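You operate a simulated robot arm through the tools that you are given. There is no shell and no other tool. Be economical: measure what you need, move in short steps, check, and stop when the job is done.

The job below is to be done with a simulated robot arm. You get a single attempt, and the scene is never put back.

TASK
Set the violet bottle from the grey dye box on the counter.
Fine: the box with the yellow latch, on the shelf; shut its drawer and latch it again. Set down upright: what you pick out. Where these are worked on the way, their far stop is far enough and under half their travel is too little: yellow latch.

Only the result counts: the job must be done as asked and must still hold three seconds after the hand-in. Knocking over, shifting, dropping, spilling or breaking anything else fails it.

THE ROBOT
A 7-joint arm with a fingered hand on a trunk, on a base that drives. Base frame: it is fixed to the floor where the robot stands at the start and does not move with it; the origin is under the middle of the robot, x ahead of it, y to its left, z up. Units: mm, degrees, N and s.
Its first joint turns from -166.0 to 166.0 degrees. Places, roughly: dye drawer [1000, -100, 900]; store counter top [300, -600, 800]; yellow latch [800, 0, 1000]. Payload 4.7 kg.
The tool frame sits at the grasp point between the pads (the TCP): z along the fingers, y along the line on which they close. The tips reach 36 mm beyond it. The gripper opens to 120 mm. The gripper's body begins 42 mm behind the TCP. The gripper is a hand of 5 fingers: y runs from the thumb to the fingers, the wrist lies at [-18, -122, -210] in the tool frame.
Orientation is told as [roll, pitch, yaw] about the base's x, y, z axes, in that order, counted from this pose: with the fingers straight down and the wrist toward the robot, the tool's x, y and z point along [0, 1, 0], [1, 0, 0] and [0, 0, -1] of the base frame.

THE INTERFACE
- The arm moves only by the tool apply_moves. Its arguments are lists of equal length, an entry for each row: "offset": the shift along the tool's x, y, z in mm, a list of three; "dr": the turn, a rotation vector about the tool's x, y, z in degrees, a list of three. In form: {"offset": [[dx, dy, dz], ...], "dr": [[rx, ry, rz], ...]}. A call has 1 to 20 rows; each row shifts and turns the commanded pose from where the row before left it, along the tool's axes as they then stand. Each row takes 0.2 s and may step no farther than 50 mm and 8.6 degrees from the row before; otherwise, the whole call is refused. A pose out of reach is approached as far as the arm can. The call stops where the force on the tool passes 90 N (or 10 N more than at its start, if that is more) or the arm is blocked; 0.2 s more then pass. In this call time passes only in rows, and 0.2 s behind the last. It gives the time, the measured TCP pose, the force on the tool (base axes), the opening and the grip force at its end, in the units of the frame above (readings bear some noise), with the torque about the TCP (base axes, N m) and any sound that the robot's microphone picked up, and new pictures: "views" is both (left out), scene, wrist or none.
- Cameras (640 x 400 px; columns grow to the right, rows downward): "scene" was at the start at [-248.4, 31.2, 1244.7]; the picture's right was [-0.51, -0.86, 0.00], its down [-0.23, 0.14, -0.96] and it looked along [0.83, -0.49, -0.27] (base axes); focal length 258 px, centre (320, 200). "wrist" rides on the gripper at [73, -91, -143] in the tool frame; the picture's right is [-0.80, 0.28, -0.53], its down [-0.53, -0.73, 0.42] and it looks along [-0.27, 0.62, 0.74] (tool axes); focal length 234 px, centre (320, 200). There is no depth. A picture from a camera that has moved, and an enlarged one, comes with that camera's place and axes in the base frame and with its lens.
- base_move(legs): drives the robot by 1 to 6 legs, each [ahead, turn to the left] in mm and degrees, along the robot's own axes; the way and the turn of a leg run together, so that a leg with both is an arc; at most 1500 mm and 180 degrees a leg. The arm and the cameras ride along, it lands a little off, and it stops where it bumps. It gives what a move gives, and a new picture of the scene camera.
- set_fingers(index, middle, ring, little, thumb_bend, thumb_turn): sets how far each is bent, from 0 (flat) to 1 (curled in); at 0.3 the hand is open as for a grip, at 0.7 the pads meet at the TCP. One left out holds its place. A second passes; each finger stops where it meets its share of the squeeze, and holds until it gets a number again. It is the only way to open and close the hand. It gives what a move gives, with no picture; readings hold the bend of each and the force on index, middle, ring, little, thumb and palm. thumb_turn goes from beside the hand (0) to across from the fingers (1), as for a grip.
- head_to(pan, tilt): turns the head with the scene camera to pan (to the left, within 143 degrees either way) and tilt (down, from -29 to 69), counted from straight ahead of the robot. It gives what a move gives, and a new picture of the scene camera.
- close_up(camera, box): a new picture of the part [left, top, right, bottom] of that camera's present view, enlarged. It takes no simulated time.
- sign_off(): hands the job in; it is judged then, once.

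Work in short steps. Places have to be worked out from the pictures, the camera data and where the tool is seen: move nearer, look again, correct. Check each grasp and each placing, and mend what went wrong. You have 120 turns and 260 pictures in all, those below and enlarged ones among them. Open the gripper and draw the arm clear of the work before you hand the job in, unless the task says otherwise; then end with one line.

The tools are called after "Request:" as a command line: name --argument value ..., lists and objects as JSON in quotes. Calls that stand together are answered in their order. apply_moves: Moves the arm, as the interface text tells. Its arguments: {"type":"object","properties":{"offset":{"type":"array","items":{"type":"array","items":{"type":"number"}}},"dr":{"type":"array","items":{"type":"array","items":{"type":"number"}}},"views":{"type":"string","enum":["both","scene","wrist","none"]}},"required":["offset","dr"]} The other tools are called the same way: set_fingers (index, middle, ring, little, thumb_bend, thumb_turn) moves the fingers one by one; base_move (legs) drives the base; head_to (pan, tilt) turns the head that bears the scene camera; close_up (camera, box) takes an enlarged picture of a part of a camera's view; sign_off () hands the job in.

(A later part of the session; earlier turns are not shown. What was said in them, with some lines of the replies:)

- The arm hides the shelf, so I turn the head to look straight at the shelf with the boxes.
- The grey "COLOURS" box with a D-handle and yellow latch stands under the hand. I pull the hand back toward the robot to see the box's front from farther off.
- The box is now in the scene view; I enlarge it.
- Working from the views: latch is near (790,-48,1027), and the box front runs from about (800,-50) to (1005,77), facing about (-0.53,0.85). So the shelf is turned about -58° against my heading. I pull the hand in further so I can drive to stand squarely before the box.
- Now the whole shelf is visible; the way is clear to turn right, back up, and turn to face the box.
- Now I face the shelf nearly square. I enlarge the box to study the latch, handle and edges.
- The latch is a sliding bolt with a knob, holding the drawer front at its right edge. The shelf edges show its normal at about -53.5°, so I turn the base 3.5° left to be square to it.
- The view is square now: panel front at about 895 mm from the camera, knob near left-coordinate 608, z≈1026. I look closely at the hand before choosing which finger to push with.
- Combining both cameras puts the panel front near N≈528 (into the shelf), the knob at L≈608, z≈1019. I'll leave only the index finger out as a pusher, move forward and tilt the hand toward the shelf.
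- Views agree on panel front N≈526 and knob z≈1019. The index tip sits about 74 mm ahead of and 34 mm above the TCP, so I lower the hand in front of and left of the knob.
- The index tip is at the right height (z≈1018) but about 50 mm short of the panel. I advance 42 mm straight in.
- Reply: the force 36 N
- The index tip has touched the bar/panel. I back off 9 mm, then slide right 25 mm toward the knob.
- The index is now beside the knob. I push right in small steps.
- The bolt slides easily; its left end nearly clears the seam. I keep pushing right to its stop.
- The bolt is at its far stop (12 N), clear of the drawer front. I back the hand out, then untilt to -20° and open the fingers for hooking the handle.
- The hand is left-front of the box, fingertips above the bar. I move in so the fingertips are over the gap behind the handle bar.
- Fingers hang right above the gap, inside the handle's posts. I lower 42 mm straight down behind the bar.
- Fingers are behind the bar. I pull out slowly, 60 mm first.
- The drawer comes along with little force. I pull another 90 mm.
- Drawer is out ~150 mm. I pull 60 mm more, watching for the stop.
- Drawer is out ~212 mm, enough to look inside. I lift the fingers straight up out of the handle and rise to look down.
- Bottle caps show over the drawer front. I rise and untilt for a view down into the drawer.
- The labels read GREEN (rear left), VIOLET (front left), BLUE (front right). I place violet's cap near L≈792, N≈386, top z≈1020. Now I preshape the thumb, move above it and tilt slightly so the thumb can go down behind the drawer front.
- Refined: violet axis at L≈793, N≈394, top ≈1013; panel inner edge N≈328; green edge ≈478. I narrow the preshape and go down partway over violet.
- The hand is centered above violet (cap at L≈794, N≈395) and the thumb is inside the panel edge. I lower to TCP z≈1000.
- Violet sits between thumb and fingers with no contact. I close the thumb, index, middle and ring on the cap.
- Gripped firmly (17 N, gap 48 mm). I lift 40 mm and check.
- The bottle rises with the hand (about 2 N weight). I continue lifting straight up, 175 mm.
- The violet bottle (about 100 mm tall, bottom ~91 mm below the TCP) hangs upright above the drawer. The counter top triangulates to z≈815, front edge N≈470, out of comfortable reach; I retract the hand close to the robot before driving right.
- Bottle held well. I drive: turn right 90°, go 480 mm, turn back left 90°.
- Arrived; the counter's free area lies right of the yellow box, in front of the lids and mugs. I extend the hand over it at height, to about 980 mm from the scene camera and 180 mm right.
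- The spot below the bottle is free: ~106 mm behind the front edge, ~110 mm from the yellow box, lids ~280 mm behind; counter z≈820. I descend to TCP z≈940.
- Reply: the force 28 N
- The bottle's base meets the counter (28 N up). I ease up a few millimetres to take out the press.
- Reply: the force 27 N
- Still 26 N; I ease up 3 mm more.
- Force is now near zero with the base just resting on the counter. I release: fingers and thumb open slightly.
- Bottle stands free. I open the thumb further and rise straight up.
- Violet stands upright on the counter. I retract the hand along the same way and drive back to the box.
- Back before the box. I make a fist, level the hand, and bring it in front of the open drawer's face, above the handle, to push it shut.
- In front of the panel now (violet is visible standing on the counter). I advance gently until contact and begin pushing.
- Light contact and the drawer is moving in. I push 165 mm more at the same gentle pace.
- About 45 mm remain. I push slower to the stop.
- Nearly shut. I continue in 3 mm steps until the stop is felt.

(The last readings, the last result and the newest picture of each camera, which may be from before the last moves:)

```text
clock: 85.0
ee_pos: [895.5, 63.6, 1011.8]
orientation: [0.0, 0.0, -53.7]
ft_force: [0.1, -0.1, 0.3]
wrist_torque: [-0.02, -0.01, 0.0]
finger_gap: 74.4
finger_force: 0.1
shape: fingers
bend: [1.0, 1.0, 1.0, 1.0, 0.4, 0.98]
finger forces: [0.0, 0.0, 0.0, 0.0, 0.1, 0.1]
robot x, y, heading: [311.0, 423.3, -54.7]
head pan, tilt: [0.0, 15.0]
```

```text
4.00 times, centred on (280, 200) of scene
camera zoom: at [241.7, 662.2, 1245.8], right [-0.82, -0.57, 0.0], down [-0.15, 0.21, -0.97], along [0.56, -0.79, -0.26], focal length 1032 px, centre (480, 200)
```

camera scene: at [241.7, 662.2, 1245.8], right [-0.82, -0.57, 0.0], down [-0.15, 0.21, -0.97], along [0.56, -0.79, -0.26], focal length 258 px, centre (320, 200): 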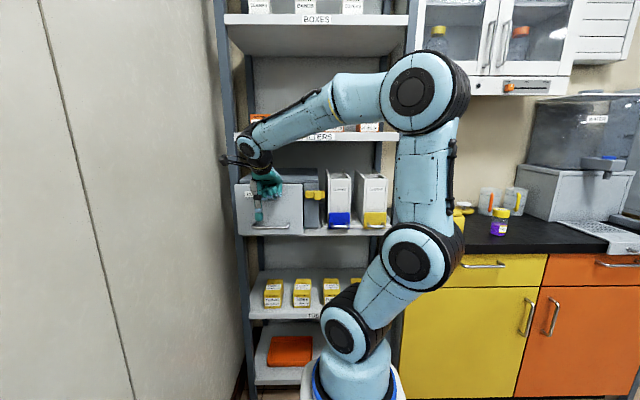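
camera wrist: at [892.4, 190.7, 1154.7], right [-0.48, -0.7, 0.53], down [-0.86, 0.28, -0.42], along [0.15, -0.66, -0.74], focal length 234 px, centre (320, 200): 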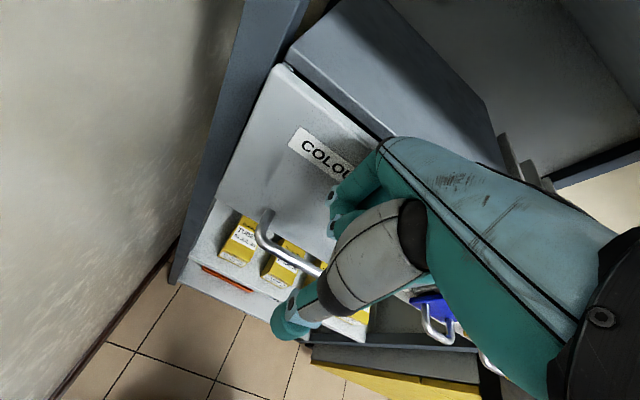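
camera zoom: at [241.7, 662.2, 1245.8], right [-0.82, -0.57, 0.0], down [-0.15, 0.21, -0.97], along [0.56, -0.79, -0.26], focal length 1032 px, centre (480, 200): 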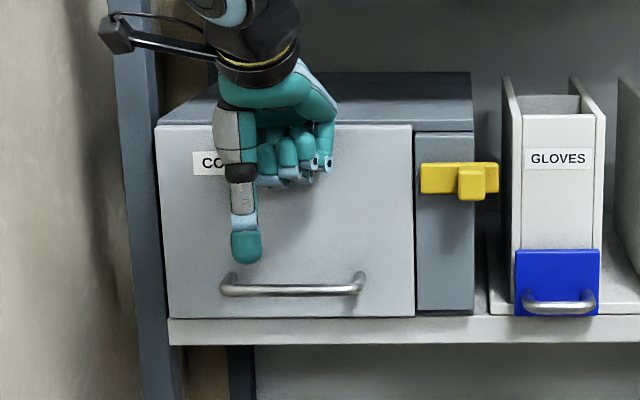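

A few millimetres remain by the edges. I push on.

Request:
apply_moves --offset '[[0, 3, 0], [0, 3, 0], [0, 3, 0], [0, 3, 0]]' --dr '[[0, 0, 0], [0, 0, 0], [0, 0, 0], [0, 0, 0]]' --views "none"

Request:
close_up --camera "scene" --box '[220, 150, 340, 250]'

```text
clock: 86.0
ee_pos: [898.2, 61.0, 1013.3]
orientation: [0.0, 0.2, -53.6]
ft_force: [-34.0, 44.8, 10.0]
wrist_torque: [-2.91, -2.11, -0.72]
finger_gap: 74.1
finger_force: 28.2
shape: fingers
bend: [1.0, 1.0, 1.0, 1.0, 0.4, 0.98]
finger forces: [0.0, 56.8, 0.1, 0.0, 0.0, 0.0]
robot x, y, heading: [312.0, 426.1, -54.4]
head pan, tilt: [0.0, 15.0]
stopped in row 4: the force on the tool passed its limit (the readings are from after the stop); the commanded pose is now the measured one
```

```text
4.00 times, centred on (280, 200) of scene
camera zoom: at [238.2, 664.8, 1245.3], right [-0.82, -0.58, 0.0], down [-0.15, 0.21, -0.97], along [0.56, -0.79, -0.26], focal length 1032 px, centre (480, 200)
```

zoom: 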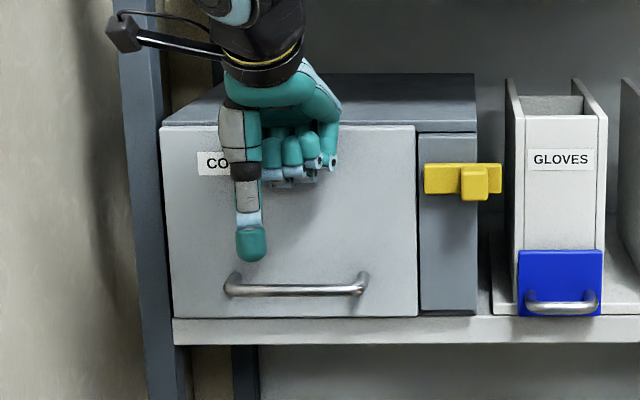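

The drawer is hard against its stop and shut. I back off, leave only the index out, tilt again and go to the right of the bolt's knob.

Request:
apply_moves --offset '[[0, -10, 0], [0, -40, 0], [0, -45, 0], [-39, 0, 0], [-39, 0, 0], [-39, 0, 0], [-39, 0, 0], [-39, 0, 0], [-39, 0, 0]]' --dr '[[0, 0, 0], [0, 0, 0], [0, 0, 0], [-8, 0, 0], [-8, 0, 0], [-8, 0, 0], [-8, 0, 0], [-8, 0, 0], [-8, 0, 0]]' --views "none"

Request:
set_fingers --index 0.3 --thumb_bend 0.3

Request:
close_up --camera "wrist" --box '[0, 0, 640, 400]'

Request:
close_up --camera "scene" --box '[220, 150, 380, 250]'

```text
clock: 88.0
ee_pos: [659.4, 2.4, 1010.3]
orientation: [-0.1, -47.7, -52.7]
ft_force: [-4.1, -4.2, -0.3]
wrist_torque: [0.17, -0.2, 0.38]
finger_gap: 73.9
finger_force: 0.1
shape: fingers
bend: [1.0, 1.0, 1.0, 1.0, 0.4, 0.98]
finger forces: [0.0, 0.0, 0.0, 0.0, 0.1, 0.1]
robot x, y, heading: [312.0, 426.8, -54.8]
head pan, tilt: [0.0, 15.0]
```

```text
clock: 89.0
ee_pos: [655.5, -0.6, 1010.7]
orientation: [0.0, -47.7, -53.6]
ft_force: [0.3, -0.7, 0.0]
wrist_torque: [-0.01, -0.01, -0.01]
finger_gap: 121.7
finger_force: 0.0
shape: fingers
bend: [0.3, 1.0, 1.0, 1.0, 0.3, 0.98]
finger forces: [0.0, 0.0, 0.0, 0.0, 0.0, 0.0]
robot x, y, heading: [308.2, 425.2, -54.8]
head pan, tilt: [0.0, 15.0]
```

```text
1.00 times, centred on (320, 200) of wrist
camera zoom: at [614.8, 176.6, 1040.2], right [-0.77, -0.32, 0.56], down [-0.53, -0.17, -0.83], along [0.36, -0.93, -0.04], focal length 234 px, centre (320, 200)
```

zoom: 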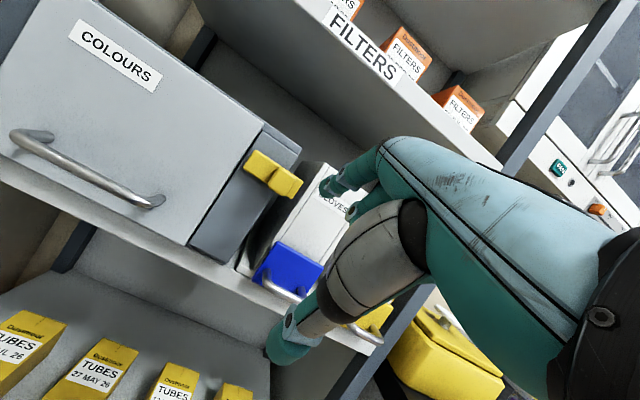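

```text
4.00 times, centred on (300, 200) of scene
camera zoom: at [240.5, 662.7, 1245.8], right [-0.82, -0.58, 0.0], down [-0.15, 0.21, -0.97], along [0.56, -0.79, -0.26], focal length 1032 px, centre (400, 200)
```

zoom: 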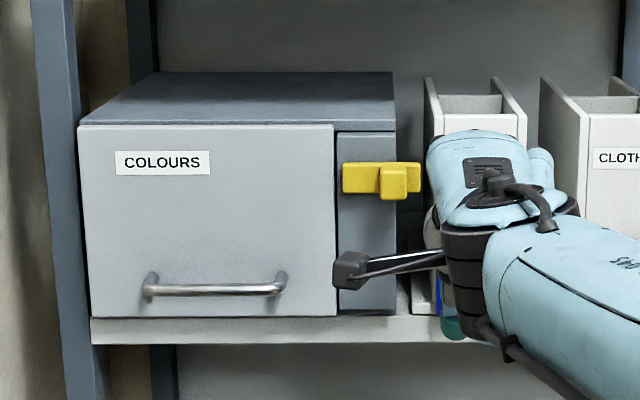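

Knob is at L≈569; the index (left side ≈546) is to its right. I move in 45 mm and down 26 mm to stand beside the knob.

Request:
apply_moves --offset '[[-3, 3.8, 17], [-2, 3.8, 17], [0, 3.8, 17]]' --dr '[[0, 0, 0], [0, 0, 0], [0, 0, 0]]' --views "none"

Request:
close_up --camera "wrist" --box '[240, 120, 400, 240]'

```text
clock: 89.8
ee_pos: [679.2, -40.5, 984.2]
orientation: [0.1, -47.8, -53.7]
ft_force: [-0.4, -0.5, 0.7]
wrist_torque: [0.02, -0.02, 0.0]
finger_gap: 122.1
finger_force: 0.0
shape: fingers
bend: [0.3, 1.0, 1.0, 1.0, 0.3, 0.98]
finger forces: [0.0, 0.1, 0.0, 0.0, 0.0, 0.0]
robot x, y, heading: [312.2, 427.5, -54.7]
head pan, tilt: [0.0, 15.0]
```

```text
3.33 times, centred on (320, 180) of wrist
camera zoom: at [637.5, 135.0, 1014.4], right [-0.77, -0.31, 0.56], down [-0.53, -0.17, -0.83], along [0.36, -0.93, -0.04], focal length 781 px, centre (320, 267)
```

zoom: 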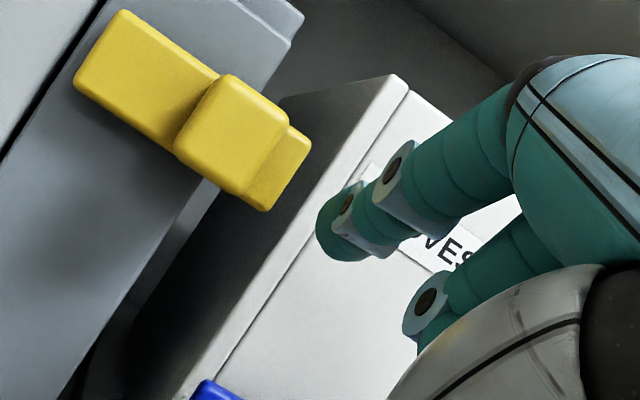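

The finger is aligned with the bolt's line. I push left.

Request:
apply_moves --offset '[[8, 0, 0], [8, 0, 0], [8, 0, 0], [8, 0, 0], [8, 0, 0]]' --dr '[[0, 0, 0], [0, 0, 0], [0, 0, 0], [0, 0, 0], [0, 0, 0]]' --views "none"

Request:
close_up --camera "wrist" --box '[240, 120, 400, 240]'

```text
clock: 91.0
ee_pos: [711.5, -20.0, 984.9]
orientation: [0.1, -47.8, -53.7]
ft_force: [-1.5, -0.3, -0.5]
wrist_torque: [-0.01, -0.05, -0.04]
finger_gap: 122.0
finger_force: 0.3
shape: fingers
bend: [0.3, 1.0, 1.0, 1.0, 0.3, 0.98]
finger forces: [0.7, 0.0, 0.1, 0.0, 0.0, 0.1]
robot x, y, heading: [312.6, 425.3, -54.7]
head pan, tilt: [0.0, 15.0]
```

```text
3.33 times, centred on (320, 180) of wrist
camera zoom: at [669.6, 157.4, 1013.8], right [-0.77, -0.31, 0.56], down [-0.53, -0.17, -0.83], along [0.36, -0.93, -0.04], focal length 781 px, centre (320, 267)
```

zoom: 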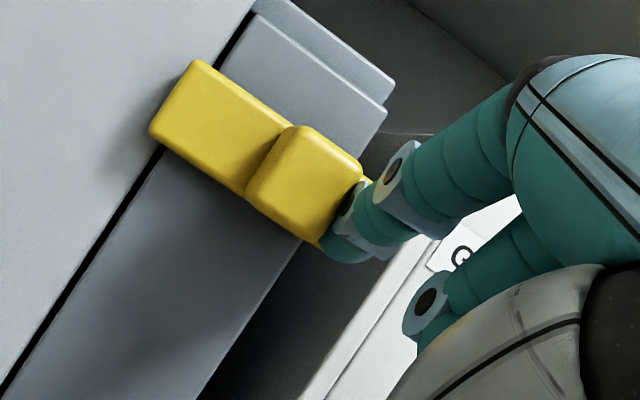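

The bolt moves left and is crossing the seam. I keep pushing to its stop.

Request:
apply_moves --offset '[[8, 0, 0], [8, 0, 0], [6, 0, 0], [6, 0, 0]]' --dr '[[0, 0, 0], [0, 0, 0], [0, 0, 0], [0, 0, 0]]' --views "none"

Request:
close_up --camera "wrist" --box '[240, 120, 400, 240]'

```text
clock: 92.0
ee_pos: [732.3, -4.9, 985.4]
orientation: [0.1, -47.7, -53.8]
ft_force: [-9.9, -5.0, -0.5]
wrist_torque: [0.25, -0.34, -0.48]
finger_gap: 121.1
finger_force: 5.6
shape: fingers
bend: [0.3, 1.0, 1.0, 1.0, 0.3, 0.98]
finger forces: [10.5, 0.0, 0.0, 0.0, 0.1, 0.0]
robot x, y, heading: [310.6, 423.1, -54.6]
head pan, tilt: [0.0, 15.0]
```

```text
3.33 times, centred on (320, 180) of wrist
camera zoom: at [691.5, 173.1, 1014.2], right [-0.77, -0.31, 0.56], down [-0.53, -0.17, -0.83], along [0.35, -0.93, -0.04], focal length 781 px, centre (320, 267)
```

zoom: 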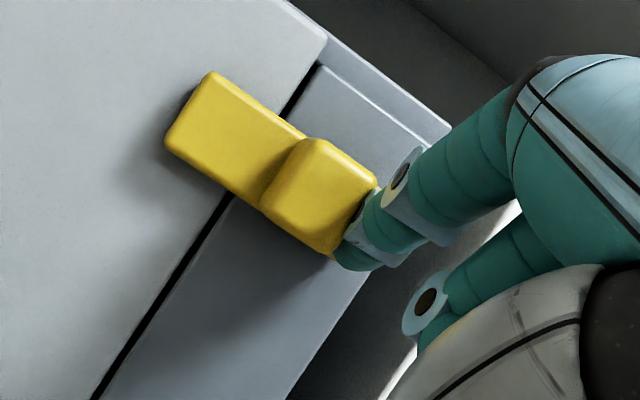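

The stop is felt (10 N) and the bolt overlaps the drawer front as at the start. One more small push to confirm, then I back out.

Request:
apply_moves --offset '[[3, 0, 0], [-8, 0, 0], [0, -23, -26], [0, -23, -26], [0, -23, -26], [0, -23, -26], [0, 20, -20]]' --dr '[[0, 0, 0], [0, 0, 0], [0, 0, 0], [0, 0, 0], [0, 0, 0], [0, 0, 0], [0, 0, 0]]'

Request:
close_up --camera "wrist" --box '[0, 0, 400, 250]'

Request:
close_up --camera "scene" --box '[220, 150, 380, 250]'

Request:
close_up --camera "scene" --box '[400, 160, 560, 260]'

```text
clock: 93.8
ee_pos: [629.7, 83.2, 1015.0]
orientation: [0.0, -47.7, -61.1]
ft_force: [0.5, -0.5, 1.0]
wrist_torque: [0.03, -0.01, 0.0]
finger_gap: 122.6
finger_force: 0.1
shape: fingers
bend: [0.3, 1.0, 1.0, 1.0, 0.3, 0.97]
finger forces: [0.0, 0.1, 0.0, 0.1, 0.0, 0.0]
robot x, y, heading: [312.6, 423.0, -54.9]
head pan, tilt: [0.0, 15.0]
stopped in row 7: the arm was blocked; the commanded pose is now the measured one
camera scene: at [240.7, 662.4, 1245.8], right [-0.82, -0.58, 0.0], down [-0.15, 0.21, -0.97], along [0.56, -0.79, -0.26], focal length 258 px, centre (320, 200)
camera wrist: at [612.3, 264.9, 1045.1], right [-0.8, -0.21, 0.56], down [-0.55, -0.1, -0.83], along [0.23, -0.97, -0.04], focal length 234 px, centre (320, 200)
```

scene: 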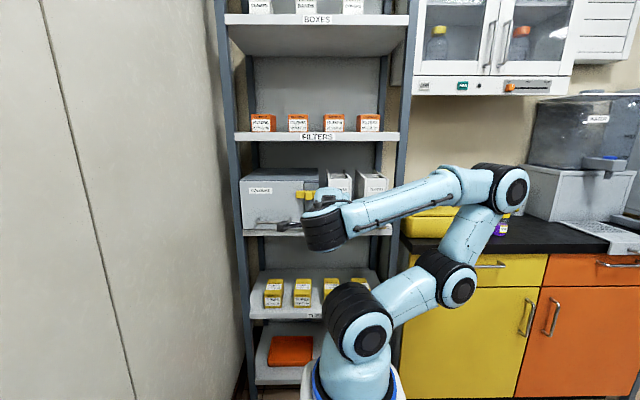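
wrist: 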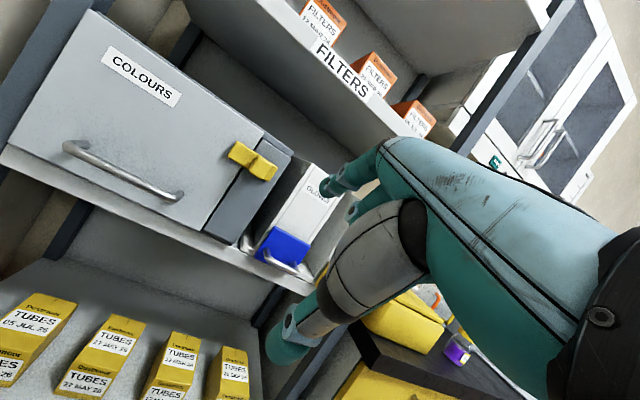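

```text
1.60 times, centred on (200, 125) of wrist
camera zoom: at [612.3, 264.9, 1045.1], right [-0.8, -0.21, 0.56], down [-0.55, -0.1, -0.83], along [0.23, -0.97, -0.04], focal length 375 px, centre (512, 320)
```

zoom: 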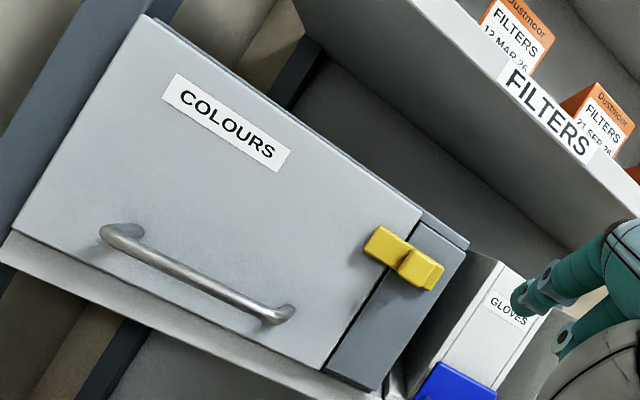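

```text
4.00 times, centred on (300, 200) of scene
camera zoom: at [240.7, 662.4, 1245.8], right [-0.82, -0.58, 0.0], down [-0.15, 0.21, -0.97], along [0.56, -0.79, -0.26], focal length 1032 px, centre (400, 200)
```

zoom: 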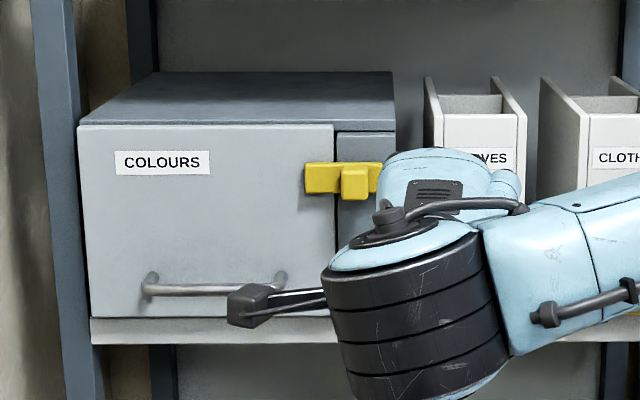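

```text
4.00 times, centred on (480, 210) of scene
camera zoom: at [240.7, 662.4, 1245.8], right [-0.82, -0.58, 0.0], down [-0.15, 0.21, -0.97], along [0.56, -0.79, -0.26], focal length 1032 px, centre (-320, 160)
```

zoom: 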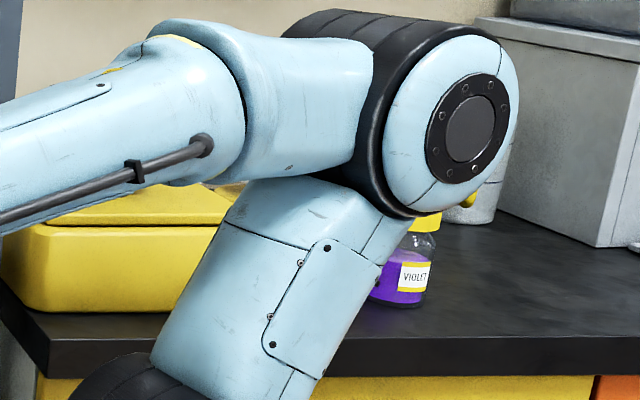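

Drawer is shut and the bolt sits back over the drawer front as at the start. The last row only met a joint limit in free space; I untilt and rise to clear the arm.

Request:
apply_moves --offset '[[0, 5, -5], [0, 10, -15], [0, 10, -20], [0, 5, -30], [0, 0, -40], [0, 0, -40]]' --dr '[[8, 0, 0], [8, 0, 0], [8, 0, 0], [8, 0, 0], [8, 0, 0], [7, 0, 0]]' --views "scene"

Request:
set_fingers --index 0.3 --middle 0.3 --ring 0.3 --little 0.3 --thumb_bend 0.3

Request:
close_up --camera "scene" --box '[220, 150, 380, 250]'

Request:
close_up --camera "scene" --box '[400, 160, 560, 260]'

```text
clock: 95.2
ee_pos: [616.4, 110.1, 1171.0]
orientation: [0.1, -0.7, -61.1]
ft_force: [0.4, 0.1, 0.7]
wrist_torque: [0.01, -0.02, -0.01]
finger_gap: 122.5
finger_force: 0.0
shape: fingers
bend: [0.3, 1.0, 1.0, 1.0, 0.3, 0.97]
finger forces: [0.0, 0.0, 0.0, 0.0, 0.0, 0.0]
robot x, y, heading: [309.1, 426.2, -54.7]
head pan, tilt: [0.0, 15.0]
camera scene: at [240.5, 662.5, 1245.8], right [-0.82, -0.58, 0.0], down [-0.15, 0.21, -0.97], along [0.56, -0.79, -0.26], focal length 258 px, centre (320, 200)
```

scene: 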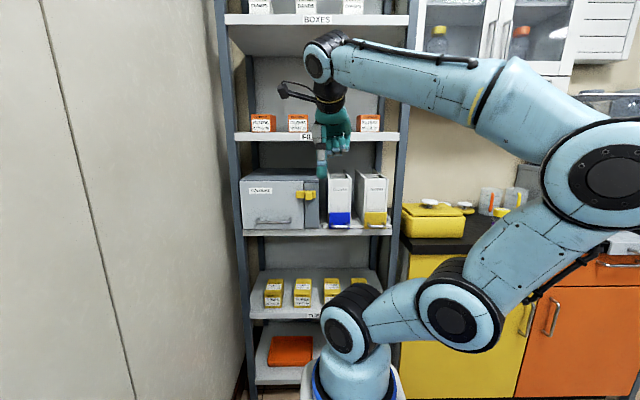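

```text
clock: 96.2
ee_pos: [615.4, 109.9, 1171.3]
orientation: [0.0, -0.7, -61.0]
ft_force: [0.0, 0.4, 0.5]
wrist_torque: [0.03, -0.03, 0.03]
finger_gap: 122.4
finger_force: 0.0
shape: fingers
bend: [0.3, 0.3, 0.3, 0.3, 0.3, 0.97]
finger forces: [0.1, 0.0, 0.0, 0.0, 0.0, 0.0]
robot x, y, heading: [312.8, 423.6, -54.8]
head pan, tilt: [0.0, 15.0]
```

```text
4.00 times, centred on (300, 200) of scene
camera zoom: at [240.5, 662.6, 1245.8], right [-0.82, -0.58, 0.0], down [-0.15, 0.21, -0.97], along [0.56, -0.79, -0.26], focal length 1032 px, centre (400, 200)
```

zoom: 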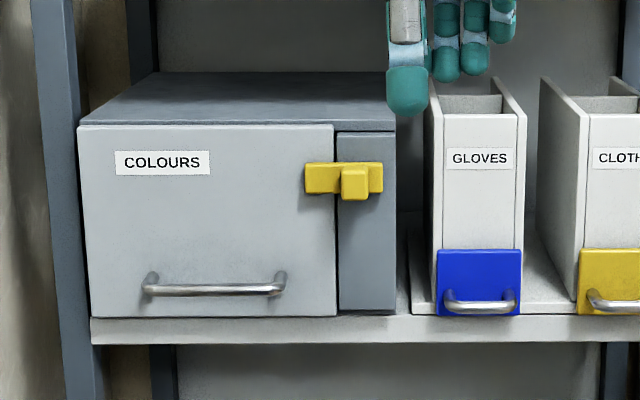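

```text
4.00 times, centred on (480, 210) of scene
camera zoom: at [240.5, 662.6, 1245.8], right [-0.82, -0.58, 0.0], down [-0.15, 0.21, -0.97], along [0.56, -0.79, -0.26], focal length 1032 px, centre (-320, 160)
```

zoom: 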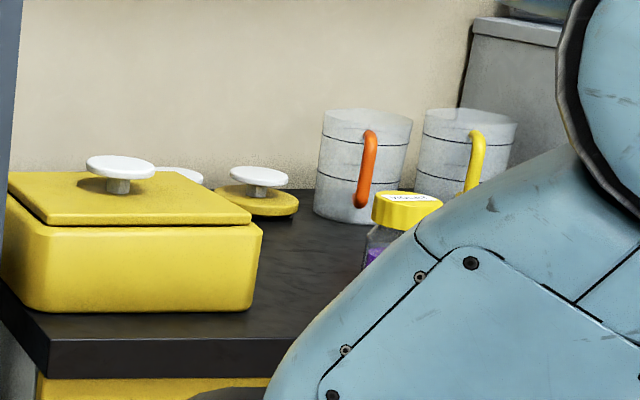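

The drawer is shut with the bolt back where it started, violet stands upright on the counter, and the hand is open and clear. I hand the job in.

Request:
sign_off

```text
The job is handed in.
```

I set the violet bottle upright on the counter, shut the dye box drawer and slid its yellow latch back to its closed stop. I saw no sign that anything else was moved or spilled, and the hand was open and clear when I handed the job in.
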